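You operate a simulated robot arm through the tools that you are given. There is no shell and no other tool.

You run a simulated robot arm. Do the job below in one go: nothing can be reset, and whatever is moved stays where it is left.

TASK
Stake the link's loose bush in the press, then lay the link in the small blue tray.
Fine: push the slide in, one stroke, draw the slide out again. Set down upright: link.

It is judged by the outcome, as a careful person would: the job done as asked, and still so three seconds after it is handed in. It fails if anything else is knocked over, pushed out of place, dropped, spilled or broken.

THE ROBOT
A 6-joint arm with a two-finger parallel gripper, fixed in place. Base frame: the origin is on the floor under the middle of its stand, x ahead of it, y to its left, z up; the work surface is at about z = 0.88. Lengths are in m, angles in rad, forces in N, time in s.
With the tool pointing down near the work surface it reaches from about 0.3 to 0.66 m from the base axis. Its first joint turns from -2.007 to 2.007 rad. Payload 3.43 kg.
The tool frame sits at the grasp point between the pads (the TCP): z along the fingers, y along the line on which they close. The tips reach 0.034 m beyond it. Largest opening 0.128 m; finger width 0.024, thickness 0.012; the body of the gripper, 0.048 by 0.13 m, starts 0.096 m behind the TCP.
Orientation is told as [roll, pitch, yaw] about the base's x, y, z axes, in that order, counted from this pose: with the fingers straight down and closing along the base's y, the tool's x points along the base's -x, its y along +y and its z along -z.

THE INTERFACE
- The arm moves only by the tool drive_tool. Its argument "steps" is a list of rows, each a list of 7 numbers: the shift along the tool's x, y, z in units of 250 mm (1.0 is 250 mm), then the turn, a rotation vector about the tool's x, y, z in units of 120 degrees (1.0 is 120 degrees), then the closure in counts, from 0 (fully open) to 255 (shut). In form: [[x, y, z, rx, ry, rz, hand], ...]. A call has 1 to 20 rows; each row is the pose to reach, as a shift and turn from the pose commanded when the call began, along the tool's axes at that moment. A call with a number of a shift or a turn outside -1 to 1 is refused whole. A row lasts 0.2 s, in which the tool goes at most 0.05 m and 0.15 rad; a call with a longer step from one row to the next is refused whole, and so is a gripper value outside its range. A pose out of reach is approached as far as the arm can. The call stops where the force on the tool passes 40 N (or 10 N more than at its start, if that is more) or the arm is blocked; 0.2 s more then pass. The fingers move at their own pace (about 0.153 m/s each) and stop on an object; they squeeze with about 28 N. The grip force told is the motor's: it shows also when the fingers shut on nothing. Time passes only in rows, and 0.2 s behind the last, so rows that repeat a pose let the fingers close. The reply holds the time, the measured pose of the TCP, the force on the tool along the base axes, the opening and the grip force, in the units named above and with some noise, with the torque about the TCP (base axes, N m) and any sound that the robot's microphone picked up.
- Cameras (640 x 400 px; columns grow to the right, rows downward): "scene" is fixed at [0.0365, 0.6492, 1.4413]; the picture's right is [-0.83, -0.55, 0.00], its down [-0.27, 0.42, -0.87] and it looks along [0.48, -0.72, -0.50] (base axes); focal length 214 px, centre (320, 200). "wrist" rides on the gripper at [0.076, -0.011, -0.16] in the tool frame; the picture's right is [0.15, 0.99, 0.00], its down [-0.88, 0.13, -0.46] and it looks along [-0.45, 0.07, 0.89] (tool axes); focal length 234 px, centre (320, 200). There is no depth. A picture from a camera that has moved, and an enlarged one, comes with that camera's place and axes in the base frame and with its lens. The place of the scene camera against the robot may be out by one fixed shift of up to 0.018 m in any direction.
- grab_frame(camera): a new picture of that camera. The clock stands still meanwhile.
- raise_lower(by): slides the trunk up (or, below 0, down) by that many m; the arm rides with it, the base frame stays. It gives what a move gives, with no picture.
- enlarge(camera, box): a new picture of the part [left, top, right, bottom] of that camera's present view, enlarged. The clock stands still meanwhile.
- hand_in(): hands the job in; it is judged then, once.

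Places have to be worked out from the pictures, the camera data and where the tool is seen. Open the gripper and draw the arm clear of the work before you hand the job in, unless the task says otherwise.

The tools are called after ">>>" by a JSON object that holds its "api" and its "payload". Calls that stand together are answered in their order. drive_tool: Moves the arm, as the interface text tells. Its arguments: {"type":"object","properties":{"steps":{"type":"array"}},"required":["steps"]} The other tools are called the same way: raise_lower (by) moves the trunk up or down; grab_frame (camera) takes a picture; enlarge (camera, box) takes an enlarged picture of a part of a camera's view; hand_in () hands the job in.

At the start:

```text
t: 0.0
eef_pos: [0.3663, 0.2499, 1.3883]
ee_rot: [-0.002, -0.001, 0.0]
force: [1.6, 0.3, -0.6]
ft_torque: [0.01, 0.01, -0.04]
opening: 0.1283
gripper_force: 0.0
trunk travel left (down, up): [-0.925, 0.065]
```

scene: 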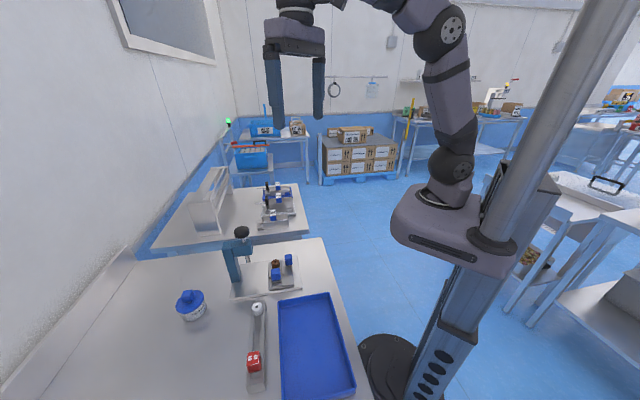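
wrist: 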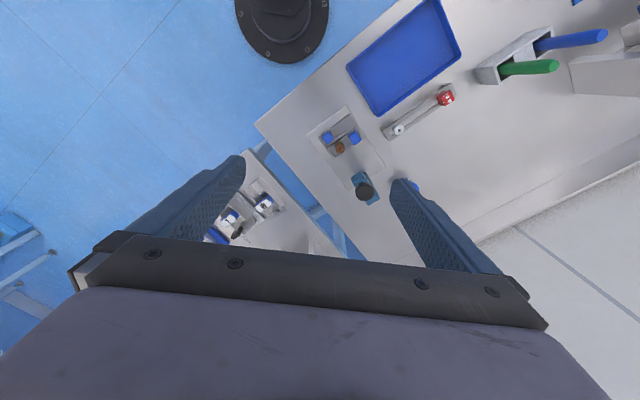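

I'll look closely at the work area first: the press, the link and the tray, from both cameras.

>>> {"api": "enlarge", "payload": {"camera": "scene", "box": [160, 210, 360, 400]}}

>>> {"api": "enlarge", "payload": {"camera": "scene", "box": [215, 215, 315, 305]}}

>>> {"api": "enlarge", "payload": {"camera": "wrist", "box": [280, 60, 480, 220]}}

>>> {"api": "enlarge", "payload": {"camera": "wrist", "box": [440, 0, 640, 120]}}

```text
2.11 times, centred on (260, 305) of scene
camera zoom: at [0.0365, 0.6492, 1.4413], right [-0.83, -0.55, 0.0], down [-0.27, 0.42, -0.87], along [0.48, -0.72, -0.5], focal length 452 px, centre (446, -21)
```

zoom: 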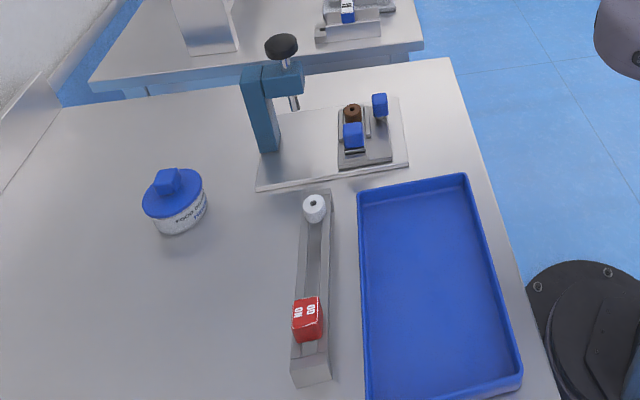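

```text
4.44 times, centred on (265, 260) of scene
camera zoom: at [0.0365, 0.6492, 1.4413], right [-0.83, -0.55, 0.0], down [-0.27, 0.42, -0.87], along [0.48, -0.72, -0.5], focal length 953 px, centre (564, -67)
```

zoom: 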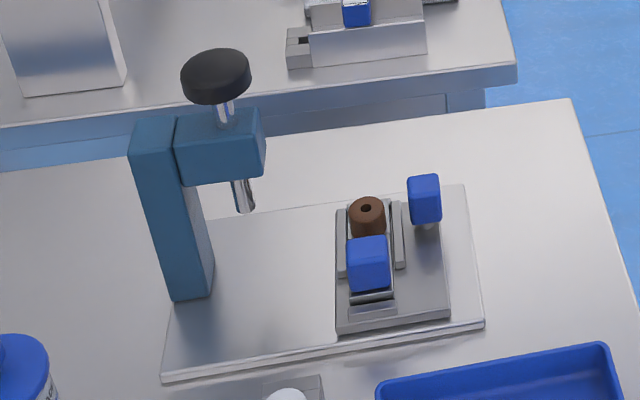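

```text
2.50 times, centred on (380, 140) of wrist
camera zoom: at [0.2917, 0.2387, 1.5495], right [-0.15, 0.99, 0.0], down [0.88, 0.13, 0.46], along [0.45, 0.07, -0.89], focal length 585 px, centre (170, 350)
```

zoom: 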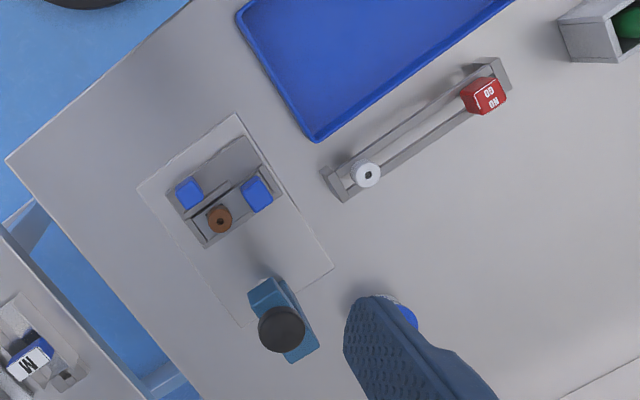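

```text
3.20 times, centred on (540, 60) of wrist
camera zoom: at [0.2917, 0.2387, 1.5495], right [-0.15, 0.99, 0.0], down [0.88, 0.13, 0.46], along [0.45, 0.07, -0.89], focal length 749 px, centre (-384, 648)
```

zoom: 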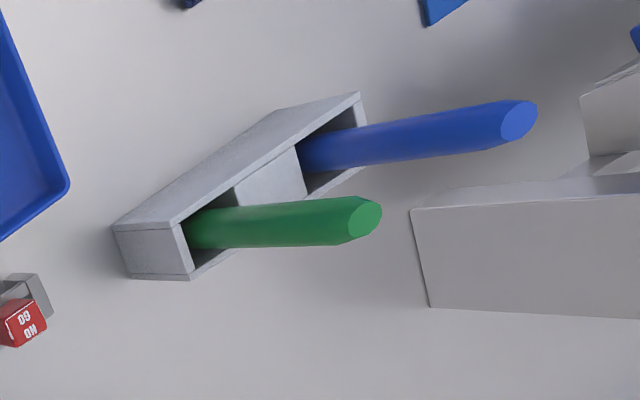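

The press (blue post with a black knob) stands near (0.52, 0.39). A grey slide with blue blocks and a brown bush is near (0.44, 0.32), and a bar with a white bush and a red cube is near (0.33, 0.52). I move the arm over and down for a closer wrist view, staying well above everything (knob about z = 1.03).

>>> {"api": "drive_tool", "payload": {"steps": [[0.02, 0.05, 0.14, 0, 0, 0, 0], [0.04, 0.1, 0.28, 0, 0, 0, 0], [0.06, 0.15, 0.42, 0, 0, 0, 0], [0.08, 0.2, 0.56, 0, 0, 0, 0], [0.1, 0.25, 0.68, 0, 0, 0, 0]]}}

>>> {"api": "grab_frame", "payload": {"camera": "wrist"}}

>>> {"api": "grab_frame", "payload": {"camera": "scene"}}

```text
t: 1.2
eef_pos: [0.341, 0.3113, 1.2192]
ee_rot: [0.002, 0.0, 0.0]
force: [0.1, 0.4, 0.3]
ft_torque: [-0.01, -0.03, 0.0]
opening: 0.1281
gripper_force: 0.1
trunk travel left (down, up): [-0.925, 0.065]
```

```text
taken
camera wrist: at [0.2667, 0.3012, 1.3799], right [-0.15, 0.99, 0.0], down [0.88, 0.13, 0.46], along [0.45, 0.07, -0.89], focal length 234 px, centre (320, 200)
```

wrist: 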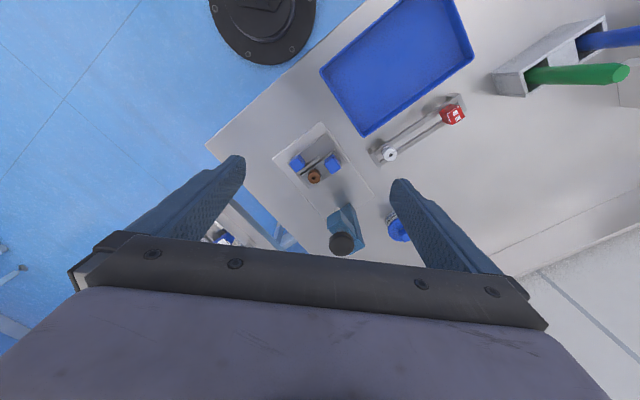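

```text
taken
```

scene: 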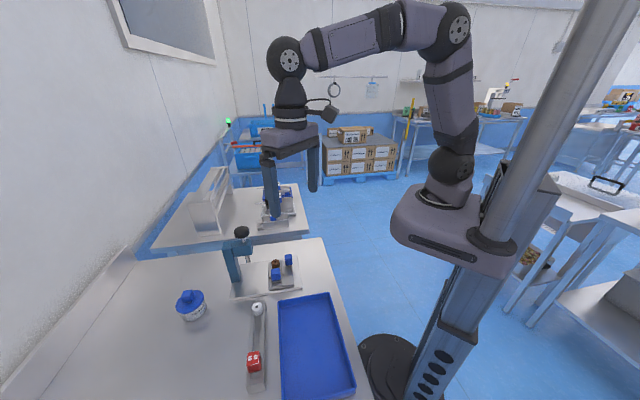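

The wrist view is nearer now. By triangulation the brown bush is near (0.438, 0.316, 0.94). I enlarge the nest, the bar and the surroundings.

>>> {"api": "enlarge", "payload": {"camera": "wrist", "box": [265, 110, 385, 185]}}

>>> {"api": "enlarge", "payload": {"camera": "wrist", "box": [360, 70, 480, 170]}}

>>> {"api": "enlarge", "payload": {"camera": "wrist", "box": [280, 140, 440, 260]}}

>>> {"api": "enlarge", "payload": {"camera": "scene", "box": [225, 220, 305, 300]}}

>>> {"api": "enlarge", "payload": {"camera": "scene", "box": [230, 290, 360, 400]}}

```text
5.33 times, centred on (325, 148) of wrist
camera zoom: at [0.2667, 0.3012, 1.3799], right [-0.15, 0.99, 0.0], down [0.88, 0.13, 0.46], along [0.45, 0.07, -0.89], focal length 1249 px, centre (293, 480)
```

zoom: 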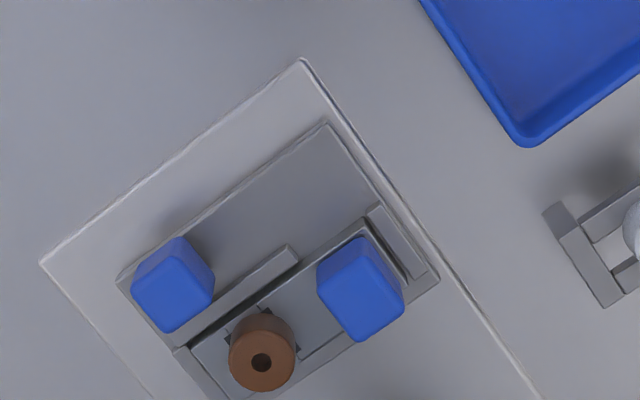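

```text
4.00 times, centred on (420, 120) of wrist
camera zoom: at [0.2667, 0.3012, 1.3799], right [-0.15, 0.99, 0.0], down [0.88, 0.13, 0.46], along [0.45, 0.07, -0.89], focal length 937 px, centre (-80, 520)
```

zoom: 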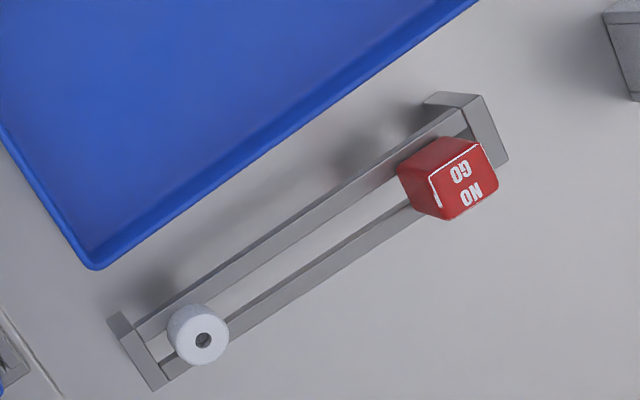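

```text
3.33 times, centred on (360, 200) of wrist
camera zoom: at [0.2667, 0.3012, 1.3799], right [-0.15, 0.99, 0.0], down [0.88, 0.13, 0.46], along [0.45, 0.07, -0.89], focal length 781 px, centre (187, 200)
```

zoom: 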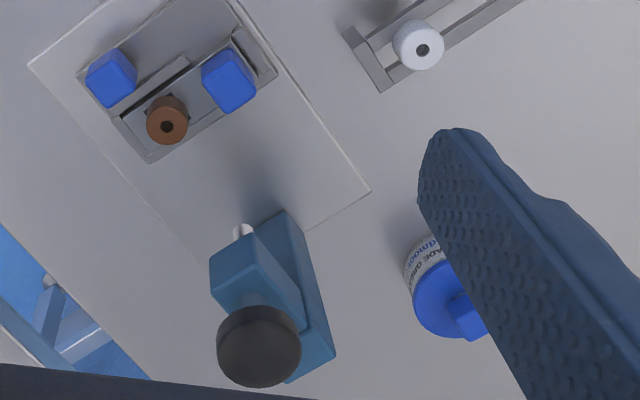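

```text
5.00 times, centred on (265, 260) of scene
camera zoom: at [0.0365, 0.6492, 1.4413], right [-0.83, -0.55, 0.0], down [-0.27, 0.42, -0.87], along [0.48, -0.72, -0.5], focal length 1072 px, centre (595, -100)
```

zoom: 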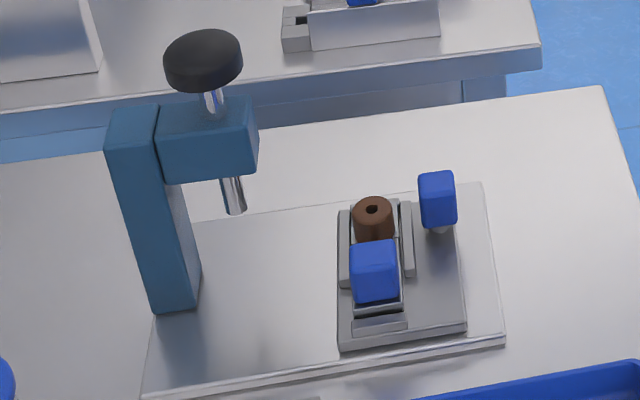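

```text
3.64 times, centred on (295, 345) of scene
camera zoom: at [0.0365, 0.6492, 1.4413], right [-0.83, -0.55, 0.0], down [-0.27, 0.42, -0.87], along [0.48, -0.72, -0.5], focal length 780 px, centre (411, -327)
```

zoom: 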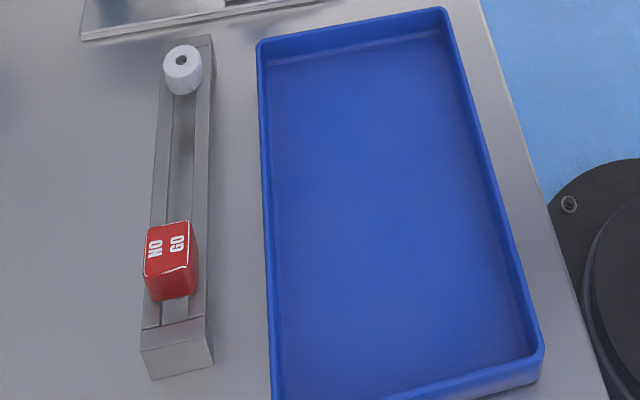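

The slide axis runs along base (0.707, 0.707) towards the press. The slide's nest holds a link with a brown bush and a blue grip block, and the other blue block, on a post, is the slide's handle. Before acting I turn the camera outward to see the rest of the table and check that there is no other tray.

>>> {"api": "drive_tool", "payload": {"steps": [[0.05, 0.04, -0.03, 0, 0, 0.068, 0], [0.1, 0.08, -0.06, 0, 0, 0.136, 0], [0.15, 0.12, -0.09, 0, 0, 0.204, 0], [0.2, 0.16, -0.12, 0, 0, 0.272, 0], [0.25, 0.2, -0.15, 0, 0, 0.34, 0], [0.3, 0.24, -0.18, 0, 0, 0.408, 0], [0.35, 0.28, -0.21, 0, 0, 0.476, 0], [0.4, 0.32, -0.24, 0, 0, 0.544, 0], [0.45, 0.36, -0.26, 0, 0, 0.612, 0], [0.5, 0.4, -0.28, 0, 0, 0.68, 0], [0.56, 0.43, -0.28, 0, 0, 0.748, 0]]}}

>>> {"api": "grab_frame", "payload": {"camera": "wrist"}}

```text
t: 3.6
eef_pos: [0.2008, 0.4205, 1.2891]
ee_rot: [-0.001, 0.0, -1.569]
force: [0.4, 0.1, -0.7]
ft_torque: [-0.01, 0.02, 0.01]
opening: 0.1281
gripper_force: 0.0
trunk travel left (down, up): [-0.925, 0.065]
```

```text
taken
camera wrist: at [0.1906, 0.497, 1.4498], right [0.99, 0.15, 0.0], down [0.13, -0.88, 0.46], along [0.07, -0.45, -0.89], focal length 234 px, centre (320, 200)
```

wrist: 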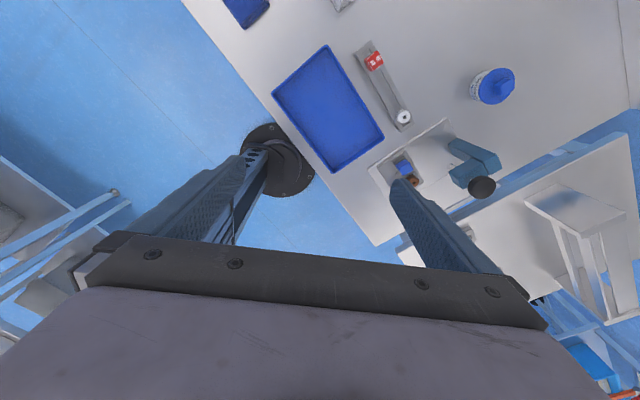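

A second blue object shows at the top edge of this view, near (0.03, 0.60). It may be a smaller blue tray, so I move along the table to see it.

>>> {"api": "drive_tool", "payload": {"steps": [[0.07, -0.15, 0, 0, 0, 0, 0], [0.14, -0.3, 0, 0, 0, 0, 0], [0.21, -0.45, 0, 0, 0, 0, 0], [0.28, -0.6, 0, 0, 0, 0, 0], [0.32, -0.7, 0, 0, 0, 0, 0]]}}

>>> {"api": "grab_frame", "payload": {"camera": "wrist"}}

```text
t: 4.8
eef_pos: [0.1011, 0.489, 1.2864]
ee_rot: [-0.015, 0.004, -1.528]
force: [0.2, -0.2, 0.3]
ft_torque: [0.04, 0.02, -0.01]
opening: 0.1278
gripper_force: 0.0
out of reach, approached as far as the arm can: row 3, 4, 5
trunk travel left (down, up): [-0.925, 0.065]
```

```text
taken
camera wrist: at [0.0901, 0.5646, 1.4465], right [0.98, 0.19, -0.02], down [0.17, -0.88, 0.45], along [0.07, -0.45, -0.89], focal length 234 px, centre (320, 200)
```

wrist: 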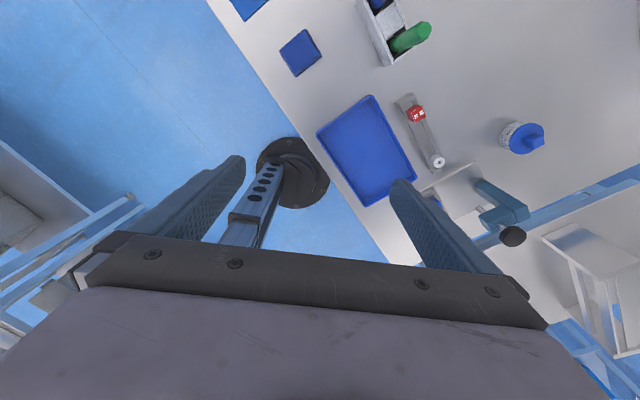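

There is a small square blue tray at about pixel (300, 52) and another blue object beyond it. I enlarge that region.

>>> {"api": "enlarge", "payload": {"camera": "wrist", "box": [200, 0, 360, 100]}}

>>> {"api": "enlarge", "payload": {"camera": "wrist", "box": [260, 10, 340, 90]}}

```text
4.00 times, centred on (280, 50) of wrist
camera zoom: at [0.0901, 0.5646, 1.4465], right [0.98, 0.19, -0.02], down [0.17, -0.88, 0.45], along [0.07, -0.45, -0.89], focal length 937 px, centre (480, 800)
```

zoom: 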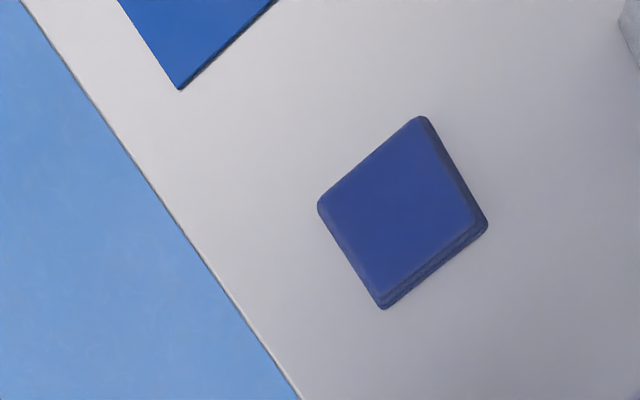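

```text
5.00 times, centred on (300, 50) of wrist
camera zoom: at [0.0901, 0.5646, 1.4465], right [0.98, 0.19, -0.02], down [0.17, -0.88, 0.45], along [0.07, -0.45, -0.89], focal length 1171 px, centre (420, 950)
```

zoom: 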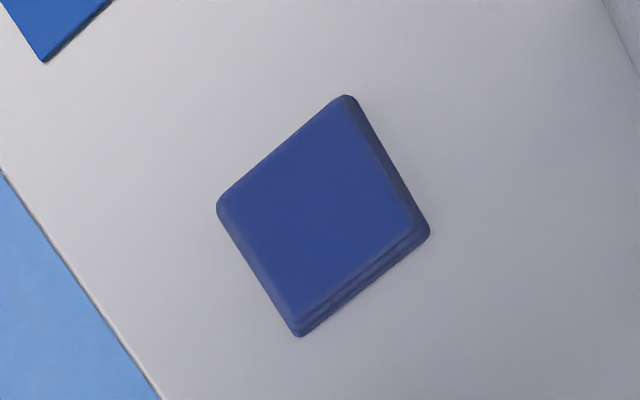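

The small square looks like a solid pad or folded cloth, without a rim. The brighter one is cut off. I swing the tool back towards yaw 0 so that the camera sees further along the table.

>>> {"api": "drive_tool", "payload": {"steps": [[0, 0, 0, 0, 0, -0.068, 0], [0, 0, 0, 0, 0, -0.136, 0], [0, 0, 0, 0, 0, -0.204, 0], [0, 0, 0, 0, 0, -0.272, 0], [0, 0, 0, 0, 0, -0.34, 0], [0, 0, 0, 0, 0, -0.408, 0], [0, 0, 0, 0, 0, -0.476, 0], [0, 0, 0, 0, 0, -0.544, 0], [0, 0, 0, 0, 0, -0.612, 0], [0, 0, 0, 0, 0, -0.68, 0], [0, 0, 0, 0, 0, -0.748, 0]]}}

>>> {"api": "grab_frame", "payload": {"camera": "wrist"}}

```text
t: 7.2
eef_pos: [0.1007, 0.4904, 1.2837]
ee_rot: [-0.001, -0.001, 0.003]
force: [-0.1, -0.4, 0.4]
ft_torque: [0.0, 0.03, -0.02]
opening: 0.1279
gripper_force: 0.0
trunk travel left (down, up): [-0.925, 0.065]
```

```text
taken
camera wrist: at [0.0277, 0.4792, 1.444], right [-0.15, 0.99, 0.0], down [0.88, 0.13, 0.46], along [0.45, 0.07, -0.89], focal length 234 px, centre (320, 200)
```

wrist: 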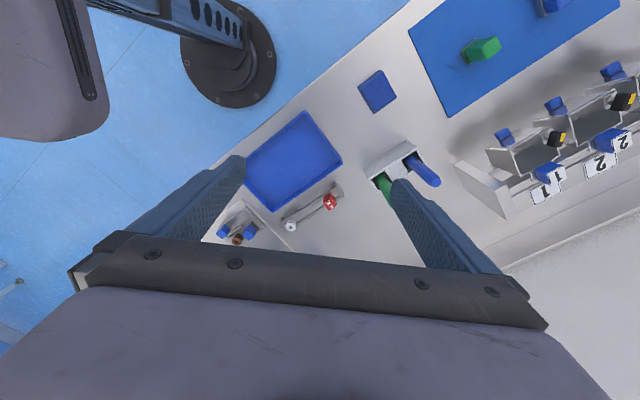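

Now I see a flat blue mat with blocks, a numbered rack and a pen holder. I enlarge these to confirm that the rimmed tray is the only tray.

>>> {"api": "enlarge", "payload": {"camera": "wrist", "box": [340, 0, 640, 215]}}

>>> {"api": "enlarge", "payload": {"camera": "wrist", "box": [200, 100, 400, 250]}}

>>> {"api": "enlarge", "payload": {"camera": "wrist", "box": [345, 55, 425, 115]}}

```text
1.86 times, centred on (490, 108) of wrist
camera zoom: at [0.0277, 0.4792, 1.444], right [-0.15, 0.99, 0.0], down [0.88, 0.13, 0.46], along [0.45, 0.07, -0.89], focal length 436 px, centre (4, 372)
```

zoom: 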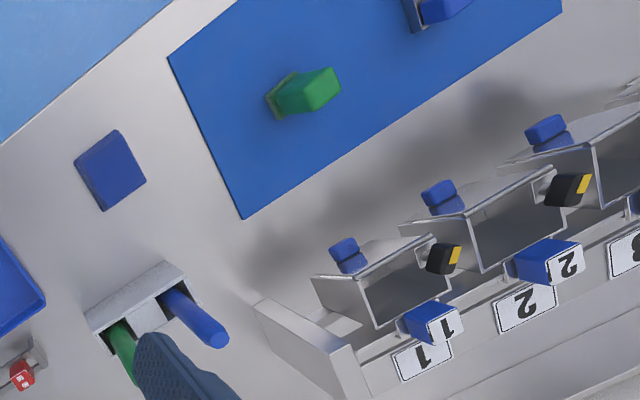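

```text
2.67 times, centred on (300, 175) of wrist
camera zoom: at [0.0277, 0.4792, 1.444], right [-0.15, 0.99, 0.0], down [0.88, 0.13, 0.46], along [0.45, 0.07, -0.89], focal length 624 px, centre (373, 267)
```

zoom: 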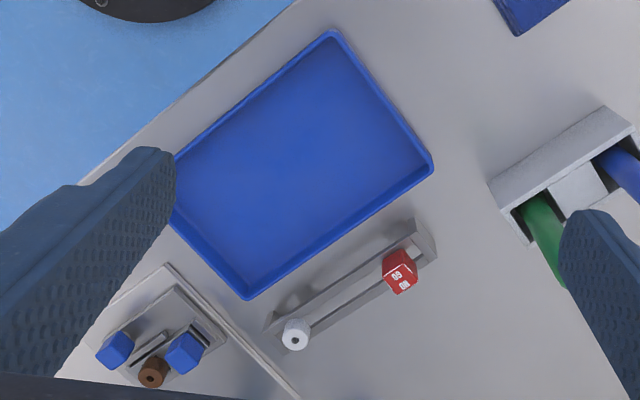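

```text
6.67 times, centred on (385, 85) of wrist
camera zoom: at [0.0277, 0.4792, 1.444], right [-0.15, 0.99, 0.0], down [0.88, 0.13, 0.46], along [0.45, 0.07, -0.89], focal length 1561 px, centre (-113, 967)
```

zoom: 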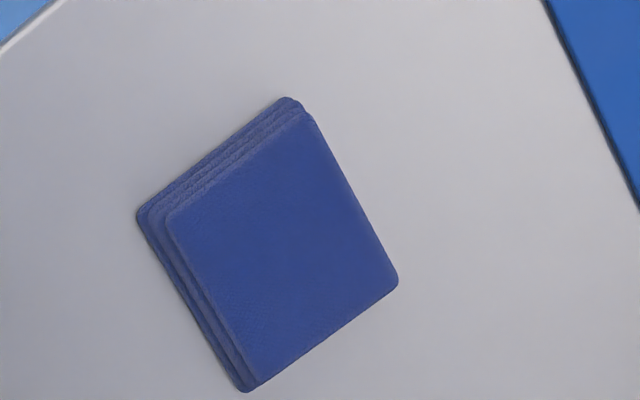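

The square is a folded cloth and the mat is flat, so the rimmed tray, centred near (0.22, 0.43), is the target. I return to the slide with yaw +45°, so the fingers will close across the slide axis, for a closer look.

>>> {"api": "drive_tool", "payload": {"steps": [[-0.1146, -0.11, 0.067, 0, 0, -0.047, 0], [-0.229, -0.22, 0.134, 0, 0, -0.094, 0], [-0.344, -0.33, 0.2, 0, 0, -0.141, 0], [-0.458, -0.44, 0.267, 0, 0, -0.188, 0], [-0.573, -0.55, 0.334, 0, 0, -0.234, 0], [-0.688, -0.66, 0.4, 0, 0, -0.281, 0], [-0.802, -0.77, 0.468, 0, 0, -0.328, 0], [-0.917, -0.88, 0.535, 0, 0, -0.375, 0]]}}

>>> {"api": "grab_frame", "payload": {"camera": "wrist"}}

```text
t: 9.0
eef_pos: [0.3311, 0.269, 1.1495]
ee_rot: [0.002, 0.0, 0.786]
force: [-0.2, -0.1, -0.1]
ft_torque: [-0.02, 0.03, -0.01]
opening: 0.1282
gripper_force: 0.1
trunk travel left (down, up): [-0.925, 0.065]
```

```text
taken
camera wrist: at [0.2874, 0.2072, 1.3093], right [-0.8, 0.6, 0.0], down [0.53, 0.71, 0.46], along [0.27, 0.37, -0.89], focal length 234 px, centre (320, 200)
```

wrist: 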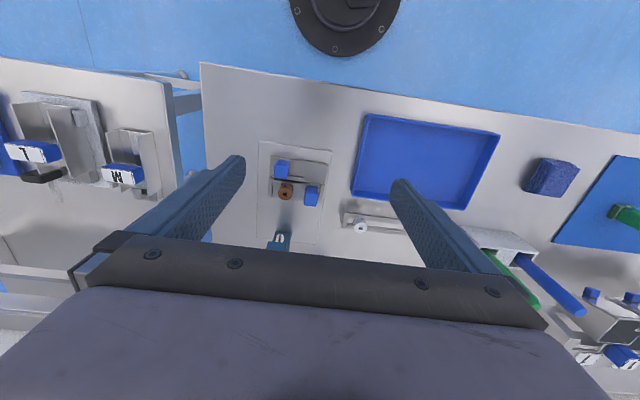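

>>> {"api": "enlarge", "payload": {"camera": "wrist", "box": [250, 135, 350, 255]}}

>>> {"api": "enlarge", "payload": {"camera": "wrist", "box": [262, 145, 337, 210]}}

```text
3.33 times, centred on (300, 195) of wrist
camera zoom: at [0.2874, 0.2072, 1.3093], right [-0.8, 0.6, 0.0], down [0.53, 0.71, 0.46], along [0.27, 0.37, -0.89], focal length 781 px, centre (387, 217)
```

zoom: 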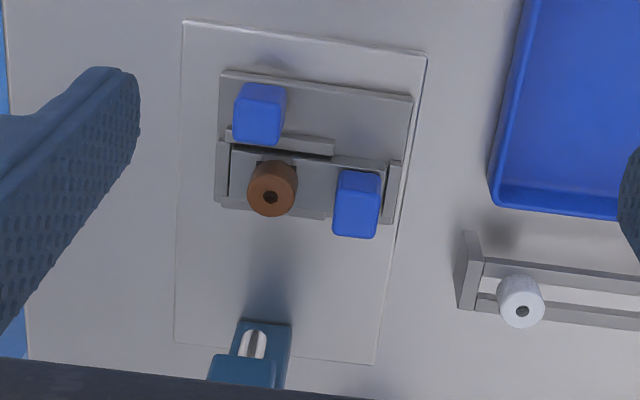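

```text
6.15 times, centred on (300, 178) of wrist
camera zoom: at [0.2874, 0.2072, 1.3093], right [-0.8, 0.6, 0.0], down [0.53, 0.71, 0.46], along [0.27, 0.37, -0.89], focal length 1441 px, centre (446, 338)
```

zoom: 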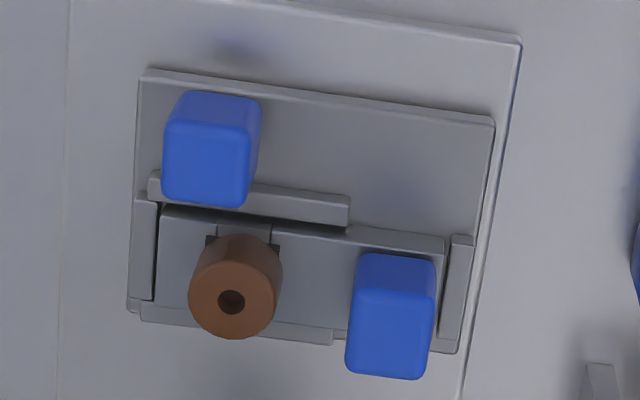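

The geometry is clear now. The handle block's top is near (0.422, 0.283, 0.934), the bush top near (0.445, 0.317, 0.931), the link block near (0.413, 0.351, 0.938), and the knob top and ram axis near (0.500, 0.373, 1.07). That makes the slide travel about 0.078 m along (0.707, 0.707). I go lower for a sharper view.

>>> {"api": "drive_tool", "payload": {"steps": [[-0.045, -0.055, 0.12, 0, 0, 0, 0], [-0.09, -0.11, 0.24, 0, 0, 0, 0], [-0.135, -0.165, 0.36, 0, 0, 0, 0], [-0.178, -0.218, 0.48, 0, 0, 0, 0]]}}

>>> {"api": "grab_frame", "payload": {"camera": "wrist"}}

>>> {"api": "enlarge", "payload": {"camera": "wrist", "box": [220, 110, 420, 250]}}

>>> {"api": "enlarge", "payload": {"camera": "scene", "box": [215, 200, 315, 305]}}

```text
t: 10.0
eef_pos: [0.4011, 0.2619, 1.0317]
ee_rot: [0.002, 0.0, 0.786]
force: [0.1, -0.8, -0.2]
ft_torque: [0.0, 0.01, 0.0]
opening: 0.1282
gripper_force: 0.0
trunk travel left (down, up): [-0.925, 0.065]
```

```text
taken
camera wrist: at [0.3571, 0.2012, 1.192], right [-0.8, 0.6, 0.0], down [0.53, 0.71, 0.46], along [0.27, 0.37, -0.89], focal length 234 px, centre (320, 200)
```

wrist: 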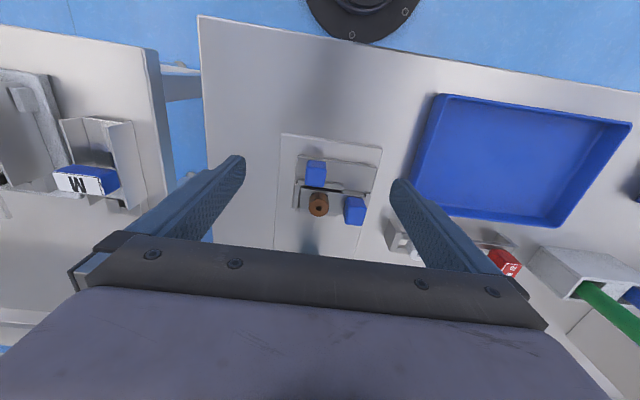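

```text
2.86 times, centred on (320, 180) of wrist
camera zoom: at [0.3571, 0.2012, 1.192], right [-0.8, 0.6, 0.0], down [0.53, 0.71, 0.46], along [0.27, 0.37, -0.89], focal length 669 px, centre (320, 257)
```

zoom: 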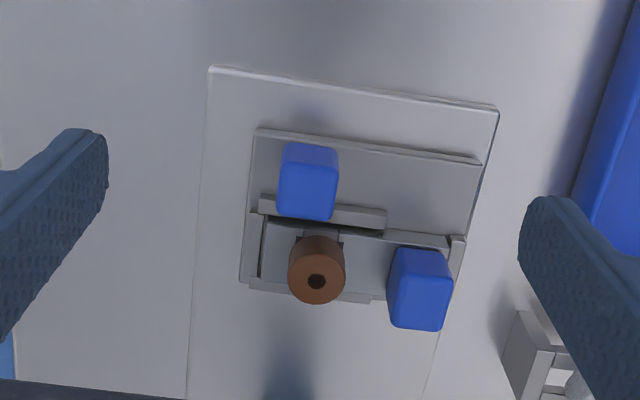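

```text
3.81 times, centred on (265, 252) of scene
camera zoom: at [0.0365, 0.6492, 1.4413], right [-0.83, -0.55, 0.0], down [-0.27, 0.42, -0.87], along [0.48, -0.72, -0.5], focal length 817 px, centre (530, 0)
```

zoom: 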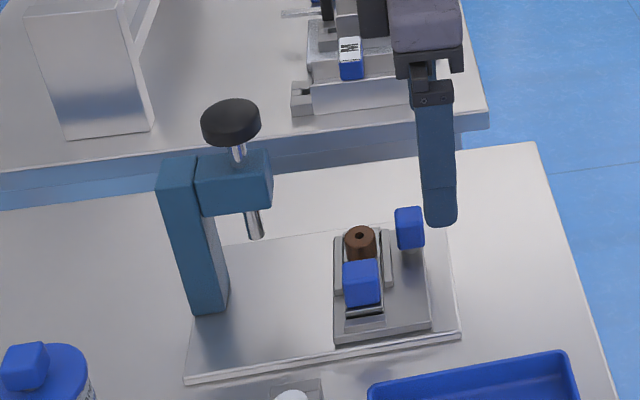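

The positions agree between views. I'll approach the handle with the fingers half open and the tool tilted about 20°, tips towards the press, so that the gripper body stays clear of the press head when the slide is in. I stop just above the handle to check alignment.

>>> {"api": "drive_tool", "payload": {"steps": [[-0.03, 0, 0, 0, -0.056, 0, 120], [-0.06, 0, 0, 0, -0.111, 0, 120], [-0.075, 0, 0.04, 0, -0.1667, 0, 120], [-0.075, 0, 0.14, 0, -0.1667, 0, 120], [-0.075, 0, 0.24, 0, -0.1667, 0, 120], [-0.075, 0, 0.24, 0, -0.1667, 0, 120]]}}

>>> {"api": "grab_frame", "payload": {"camera": "wrist"}}

>>> {"api": "enlarge", "payload": {"camera": "wrist", "box": [220, 110, 420, 250]}}

>>> {"api": "enlarge", "payload": {"camera": "scene", "box": [225, 200, 325, 300]}}

```text
t: 11.4
eef_pos: [0.4121, 0.2753, 0.9724]
ee_rot: [-0.001, -0.349, 0.786]
force: [0.2, -0.1, 0.3]
ft_torque: [0.01, 0.03, -0.02]
opening: 0.0676
gripper_force: 0.0
trunk travel left (down, up): [-0.925, 0.065]
```

```text
taken
camera wrist: at [0.3327, 0.1788, 1.0964], right [-0.8, 0.6, -0.05], down [0.38, 0.57, 0.73], along [0.47, 0.56, -0.68], focal length 234 px, centre (320, 200)
```

wrist: 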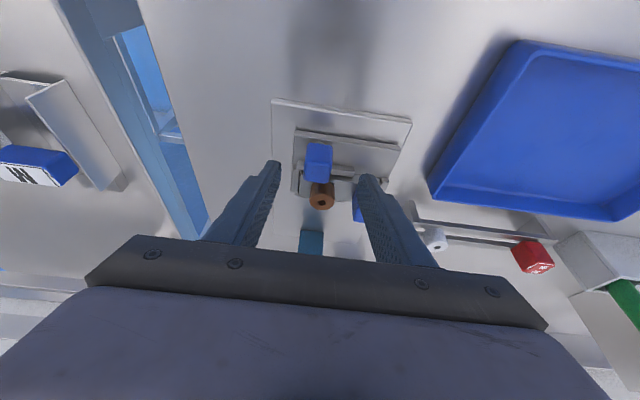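

```text
2.86 times, centred on (320, 180) of wrist
camera zoom: at [0.3327, 0.1788, 1.0964], right [-0.8, 0.6, -0.05], down [0.38, 0.57, 0.73], along [0.47, 0.56, -0.68], focal length 669 px, centre (320, 257)
```

zoom: 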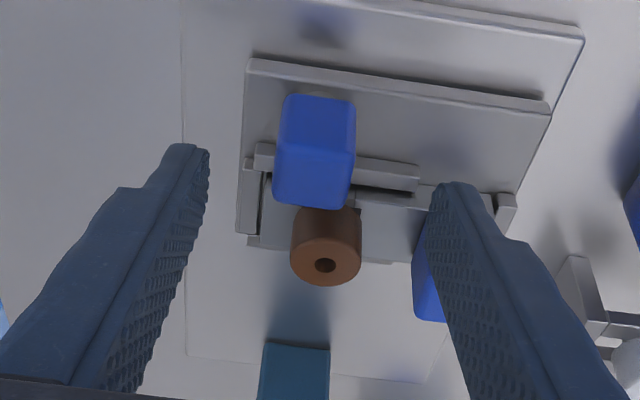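

```text
4.00 times, centred on (275, 250) of scene
camera zoom: at [0.0365, 0.6492, 1.4413], right [-0.83, -0.55, 0.0], down [-0.27, 0.42, -0.87], along [0.48, -0.72, -0.5], focal length 858 px, centre (500, 0)
```

zoom: 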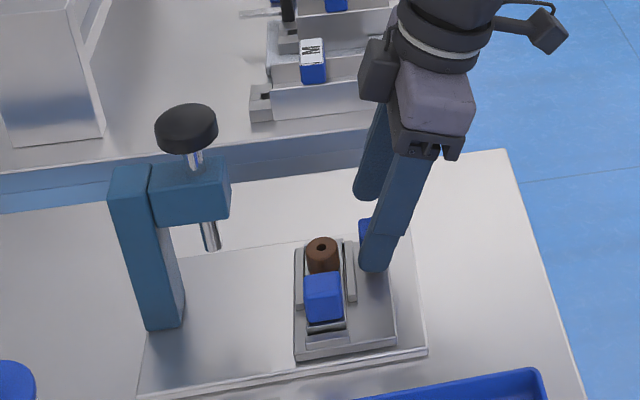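

The handle sits midway between the fingers. I descend about 33 mm straight down, with the shift resolved along the tilted tool axes, then close on the handle.

>>> {"api": "drive_tool", "payload": {"steps": [[0.013, -0.004, 0.042, 0, 0, 0, 120], [0.027, -0.008, 0.084, 0, 0, 0, 120], [0.04, -0.008, 0.122, 0, 0, 0, 120]]}}

>>> {"api": "enlarge", "payload": {"camera": "wrist", "box": [220, 110, 420, 250]}}

>>> {"api": "enlarge", "payload": {"camera": "scene", "box": [245, 220, 315, 290]}}

```text
t: 12.2
eef_pos: [0.4168, 0.2763, 0.9387]
ee_rot: [-0.001, -0.349, 0.787]
force: [-0.5, 0.0, 0.1]
ft_torque: [0.01, -0.03, 0.0]
opening: 0.0678
gripper_force: 0.2
trunk travel left (down, up): [-0.925, 0.065]
```

```text
2.86 times, centred on (320, 180) of wrist
camera zoom: at [0.3362, 0.1794, 1.0631], right [-0.8, 0.6, -0.05], down [0.38, 0.57, 0.73], along [0.47, 0.56, -0.68], focal length 669 px, centre (320, 257)
```

zoom: 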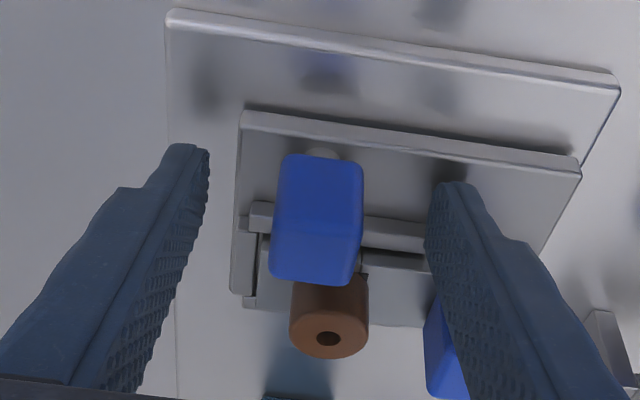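

```text
5.71 times, centred on (280, 255) of scene
camera zoom: at [0.0365, 0.6492, 1.4413], right [-0.83, -0.55, 0.0], down [-0.27, 0.42, -0.87], along [0.48, -0.72, -0.5], focal length 1226 px, centre (549, -114)
```

zoom: 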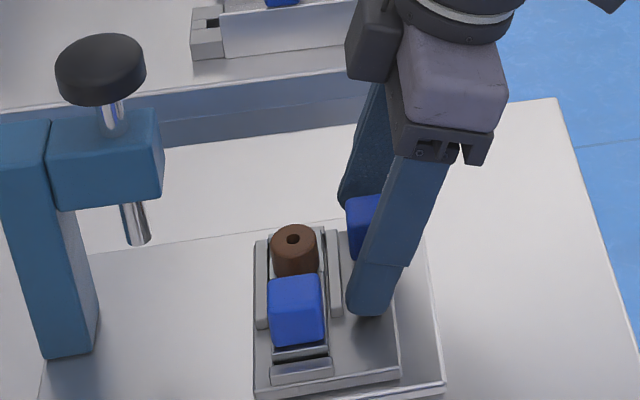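

The fingertips straddle the handle just above the slide plate without contact. I close on the handle.

>>> {"api": "drive_tool", "payload": {"steps": [[0, 0, 0, 0, 0, 0, 255], [0, 0, 0, 0, 0, 0, 255], [0, 0, 0, 0, 0, 0, 255]]}}

>>> {"api": "enlarge", "payload": {"camera": "wrist", "box": [220, 110, 420, 250]}}

>>> {"api": "enlarge", "payload": {"camera": "scene", "box": [215, 210, 315, 310]}}

```text
t: 13.0
eef_pos: [0.4162, 0.275, 0.9399]
ee_rot: [-0.001, -0.351, 0.785]
force: [3.8, -5.8, -1.7]
ft_torque: [0.48, -0.77, 0.02]
opening: 0.024
gripper_force: 44.8
trunk travel left (down, up): [-0.925, 0.065]
```

```text
2.86 times, centred on (320, 180) of wrist
camera zoom: at [0.3368, 0.1787, 1.0631], right [-0.8, 0.6, -0.05], down [0.38, 0.57, 0.73], along [0.47, 0.56, -0.68], focal length 669 px, centre (320, 257)
```

zoom: 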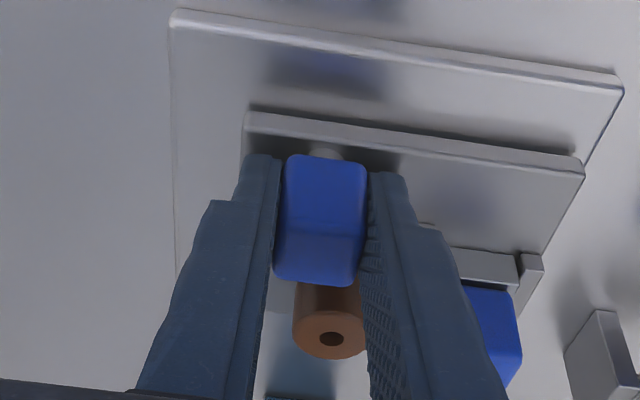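

```text
4.00 times, centred on (265, 260) of scene
camera zoom: at [0.0365, 0.6492, 1.4413], right [-0.83, -0.55, 0.0], down [-0.27, 0.42, -0.87], along [0.48, -0.72, -0.5], focal length 858 px, centre (540, -40)
```

zoom: 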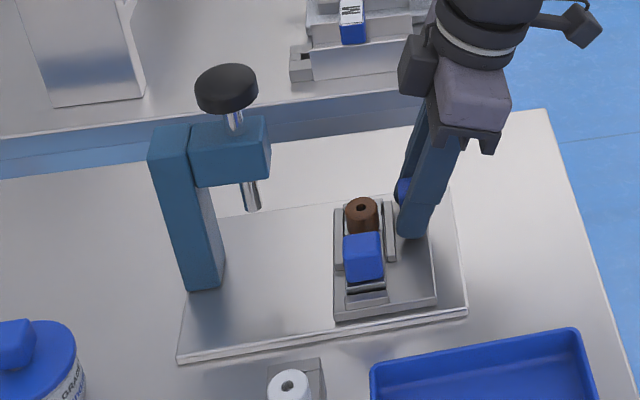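

The handle is held (0.024 m wide) with only a small side load. I push the slide along its axis towards the press, about 60 mm in gentle steps at first.

>>> {"api": "drive_tool", "payload": {"steps": [[-0.0376, -0.003, 0.0137, 0, 0, 0, 255], [-0.0752, -0.003, 0.0274, 0, 0, 0, 255], [-0.1128, -0.003, 0.041, 0, 0, 0, 255], [-0.1504, -0.003, 0.0547, 0, 0, 0, 255], [-0.188, -0.003, 0.0684, 0, 0, 0, 255], [-0.2255, -0.003, 0.0821, 0, 0, 0, 255]]}}

>>> {"api": "grab_frame", "payload": {"camera": "wrist"}}

>>> {"api": "enlarge", "payload": {"camera": "scene", "box": [215, 210, 315, 310]}}

```text
t: 14.4
eef_pos: [0.4597, 0.3177, 0.9379]
ee_rot: [0.001, -0.348, 0.786]
force: [-0.3, 0.2, -4.3]
ft_torque: [0.23, -0.29, -0.05]
opening: 0.0242
gripper_force: 45.2
trunk travel left (down, up): [-0.925, 0.065]
```

```text
taken
camera wrist: at [0.3798, 0.2212, 1.0634], right [-0.8, 0.6, -0.05], down [0.38, 0.57, 0.73], along [0.47, 0.56, -0.68], focal length 234 px, centre (320, 200)
```

wrist: 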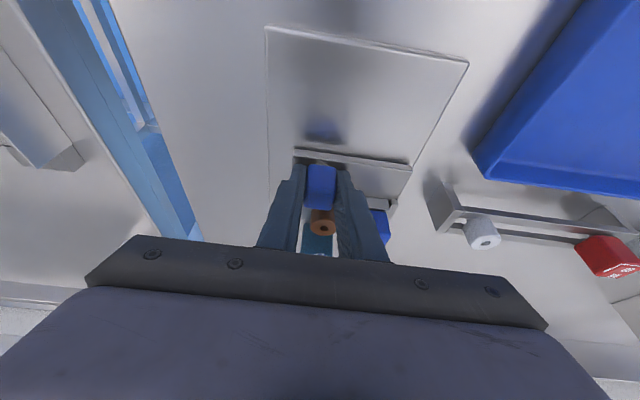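

```text
4.00 times, centred on (265, 260) of scene
camera zoom: at [0.0365, 0.6492, 1.4413], right [-0.83, -0.55, 0.0], down [-0.27, 0.42, -0.87], along [0.48, -0.72, -0.5], focal length 858 px, centre (540, -40)
```

zoom: 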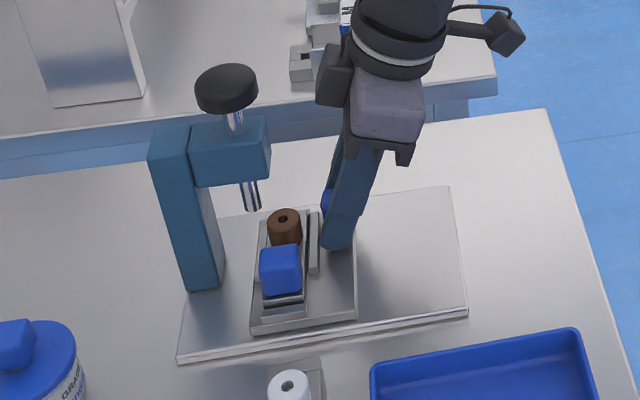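

The slide moved in smoothly by 61 mm and needs about 20 mm more. I continue in small steps until it meets its end stop.

>>> {"api": "drive_tool", "payload": {"steps": [[-0.0188, 0, 0.0068, 0, 0, 0, 255], [-0.0376, 0, 0.0137, 0, 0, 0, 255], [-0.0564, 0, 0.0205, 0, 0, 0, 255], [-0.0677, 0, 0.0246, 0, 0, 0, 255], [-0.079, 0, 0.0287, 0, 0, 0, 255], [-0.0902, 0, 0.0328, 0, 0, 0, 255]]}}

>>> {"api": "grab_frame", "payload": {"camera": "wrist"}}

>>> {"api": "enlarge", "payload": {"camera": "scene", "box": [215, 210, 315, 310]}}

```text
t: 15.8
eef_pos: [0.4728, 0.3313, 0.9376]
ee_rot: [0.001, -0.346, 0.784]
force: [-10.2, -11.9, -0.4]
ft_torque: [0.48, -0.88, -0.06]
opening: 0.0241
gripper_force: 44.5
trunk travel left (down, up): [-0.925, 0.065]
```

```text
taken
camera wrist: at [0.3939, 0.2351, 1.0637], right [-0.8, 0.6, -0.05], down [0.39, 0.57, 0.73], along [0.47, 0.56, -0.69], focal length 234 px, centre (320, 200)
```

wrist: 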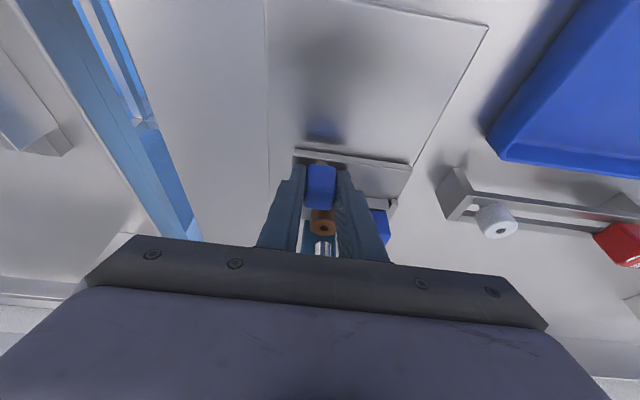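

```text
4.00 times, centred on (265, 260) of scene
camera zoom: at [0.0365, 0.6492, 1.4413], right [-0.83, -0.55, 0.0], down [-0.27, 0.42, -0.87], along [0.48, -0.72, -0.5], focal length 858 px, centre (540, -40)
```

zoom: 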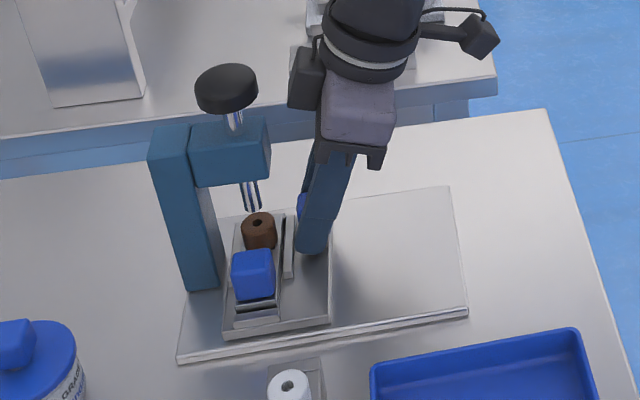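

The slide has gone 80 mm in, and the resistance has risen to about 16 N, which looks like the end stop. I press a little more to confirm it is home.

>>> {"api": "drive_tool", "payload": {"steps": [[-0.0075, 0, 0.0027, 0, 0, 0, 255], [-0.015, 0, 0.0055, 0, 0, 0, 255], [-0.015, 0, 0.0055, 0, 0, 0, 255]]}}

>>> {"api": "enlarge", "payload": {"camera": "scene", "box": [225, 220, 295, 290]}}

>>> {"api": "enlarge", "payload": {"camera": "wrist", "box": [270, 130, 410, 270]}}

```text
t: 16.6
eef_pos: [0.4732, 0.3314, 0.9377]
ee_rot: [0.003, -0.34, 0.784]
force: [-16.4, -24.9, 1.5]
ft_torque: [-0.47, -0.67, -0.22]
opening: 0.0238
gripper_force: 45.1
trunk travel left (down, up): [-0.925, 0.065]
```

```text
5.71 times, centred on (260, 255) of scene
camera zoom: at [0.0365, 0.6492, 1.4413], right [-0.83, -0.55, 0.0], down [-0.27, 0.42, -0.87], along [0.48, -0.72, -0.5], focal length 1226 px, centre (663, -114)
```

zoom: 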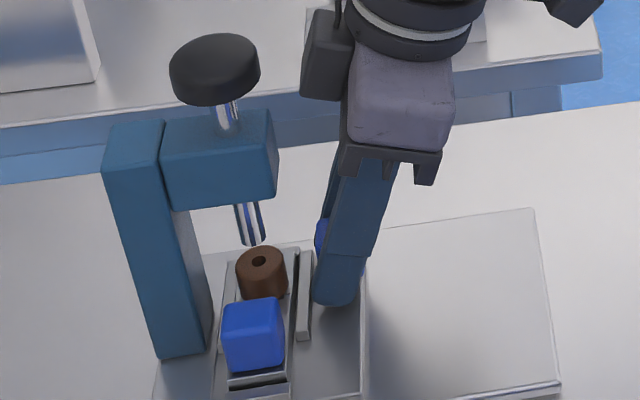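

```text
2.86 times, centred on (340, 200) of wrist
camera zoom: at [0.3948, 0.2358, 1.0644], right [-0.8, 0.6, -0.05], down [0.39, 0.57, 0.72], along [0.46, 0.56, -0.69], focal length 669 px, centre (263, 200)
```

zoom: 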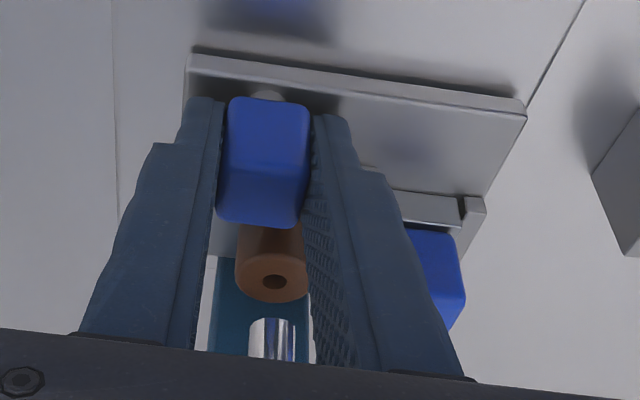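

The force rose to 30 N with no movement, so the slide is home against its stop. I relax the commanded push by about 9 mm so that the tool doesn't spring forward, then check that the force is near zero.

>>> {"api": "drive_tool", "payload": {"steps": [[0.017, 0, -0.006, 0, 0, 0, 255], [0.032, 0, -0.0117, 0, 0, 0, 255], [0.032, 0, -0.0117, 0, 0, 0, 255]]}}

```text
t: 17.4
eef_pos: [0.4723, 0.3317, 0.939]
ee_rot: [0.0, -0.352, 0.783]
force: [-0.6, -2.2, -8.7]
ft_torque: [-0.48, 0.75, -0.01]
opening: 0.0241
gripper_force: 45.6
trunk travel left (down, up): [-0.925, 0.065]
```

The load is relaxed. I open the fingers to about 68 mm and withdraw backwards along the tool axis, away from the press.

>>> {"api": "drive_tool", "payload": {"steps": [[0, 0, 0, 0, 0, 0, 120], [0, 0, 0, 0, 0, 0, 120], [0, 0, -0.06, 0, 0, 0, 120], [0, 0, -0.14, 0, 0, 0, 120], [0, 0, -0.24, 0, 0, 0, 120], [0, 0, -0.38, 0, 0, 0, 120], [0, 0, -0.54, 0, 0, 0, 120], [0, 0, -0.72, 0, 0, 0, 120], [0, 0, -0.88, 0, 0, 0, 120]]}}

>>> {"api": "grab_frame", "payload": {"camera": "wrist"}}

>>> {"api": "enlarge", "payload": {"camera": "scene", "box": [225, 220, 295, 290]}}

```text
t: 19.4
eef_pos: [0.4185, 0.2761, 1.1469]
ee_rot: [0.002, -0.349, 0.785]
force: [-1.1, 0.4, 0.7]
ft_torque: [0.03, 0.01, 0.01]
opening: 0.0678
gripper_force: 0.2
trunk travel left (down, up): [-0.925, 0.065]
```

```text
taken
camera wrist: at [0.3385, 0.1806, 1.2716], right [-0.8, 0.6, -0.05], down [0.38, 0.57, 0.73], along [0.47, 0.56, -0.68], focal length 234 px, centre (320, 200)
```

wrist: 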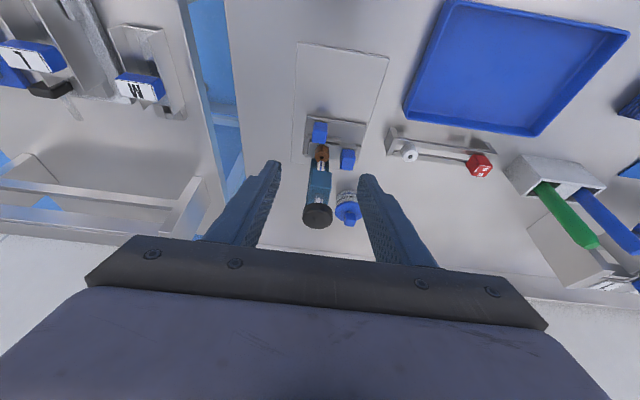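

```text
5.71 times, centred on (260, 255) of scene
camera zoom: at [0.0365, 0.6492, 1.4413], right [-0.83, -0.55, 0.0], down [-0.27, 0.42, -0.87], along [0.48, -0.72, -0.5], focal length 1226 px, centre (663, -114)
```

zoom: 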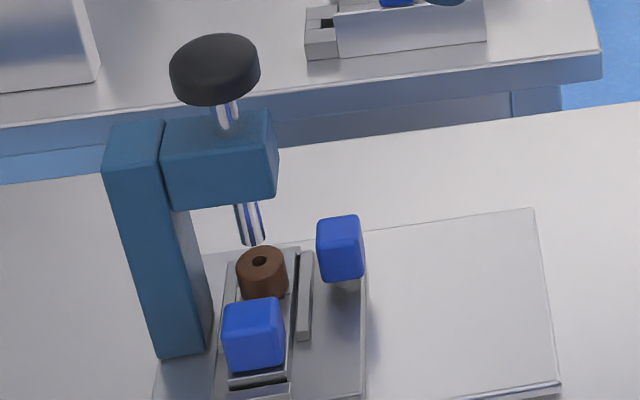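

The slide stays in with the bush under the ram. Now I locate the knob precisely from this view.

>>> {"api": "enlarge", "payload": {"camera": "wrist", "box": [280, 110, 380, 250]}}

```text
2.86 times, centred on (330, 180) of wrist
camera zoom: at [0.3385, 0.1806, 1.2716], right [-0.8, 0.6, -0.05], down [0.38, 0.57, 0.73], along [0.47, 0.56, -0.68], focal length 669 px, centre (291, 257)
```

zoom: 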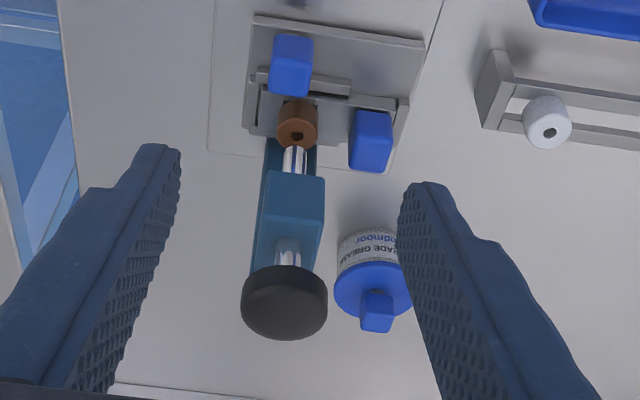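

The knob top is centred near (0.500, 0.373, 1.07), in line with the bush. I straighten the tool, close the fingers, and move above the knob with the tips about 4 cm over it.

>>> {"api": "drive_tool", "payload": {"steps": [[-0.1192, 0.0104, 0.0434, 0, 0.0417, 0, 255], [-0.2383, 0.0208, 0.0868, 0, 0.0833, 0, 255], [-0.3575, 0.0312, 0.1301, 0, 0.125, 0, 255], [-0.4766, 0.0416, 0.1735, 0, 0.1667, 0, 255], [-0.4766, 0.0416, 0.1735, 0, 0.1667, 0, 255]]}}

>>> {"api": "grab_frame", "payload": {"camera": "wrist"}}

>>> {"api": "enlarge", "payload": {"camera": "scene", "box": [205, 180, 295, 270]}}

```text
t: 20.5
eef_pos: [0.4727, 0.3539, 1.109]
ee_rot: [0.015, 0.163, 0.787]
force: [-0.8, -0.9, 0.6]
ft_torque: [-0.01, -0.01, 0.0]
opening: 0.0001
gripper_force: 28.2
trunk travel left (down, up): [-0.925, 0.065]
stopped in row 5: the force on the tool passed its limit at 96 N (the readings are from after the stop); the commanded pose is now the measured one
```

```text
taken
camera wrist: at [0.4495, 0.3099, 1.2792], right [-0.8, 0.6, 0.04], down [0.58, 0.76, 0.31], along [0.15, 0.27, -0.95], focal length 234 px, centre (320, 200)
```

wrist: 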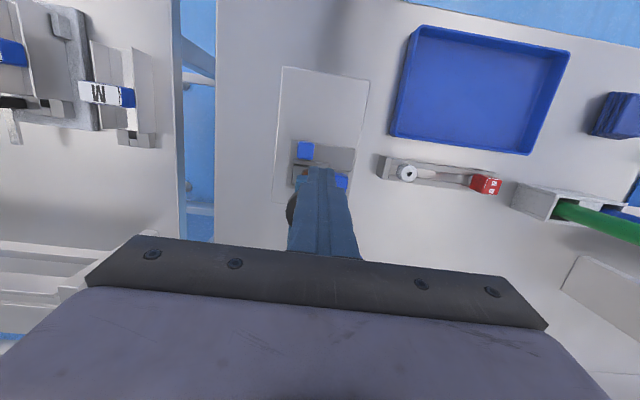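

```text
4.44 times, centred on (250, 225) of scene
camera zoom: at [0.0365, 0.6492, 1.4413], right [-0.83, -0.55, 0.0], down [-0.27, 0.42, -0.87], along [0.48, -0.72, -0.5], focal length 953 px, centre (631, 89)
```

zoom: 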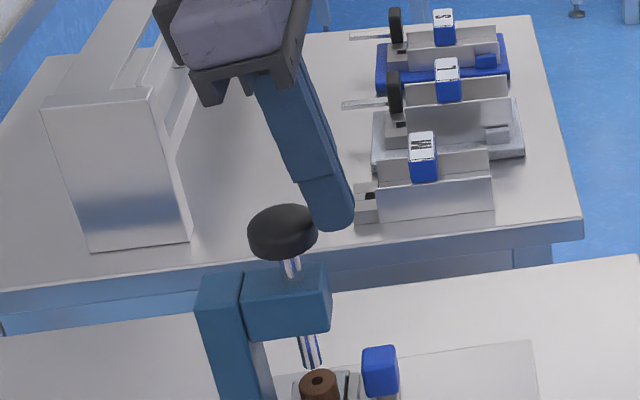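

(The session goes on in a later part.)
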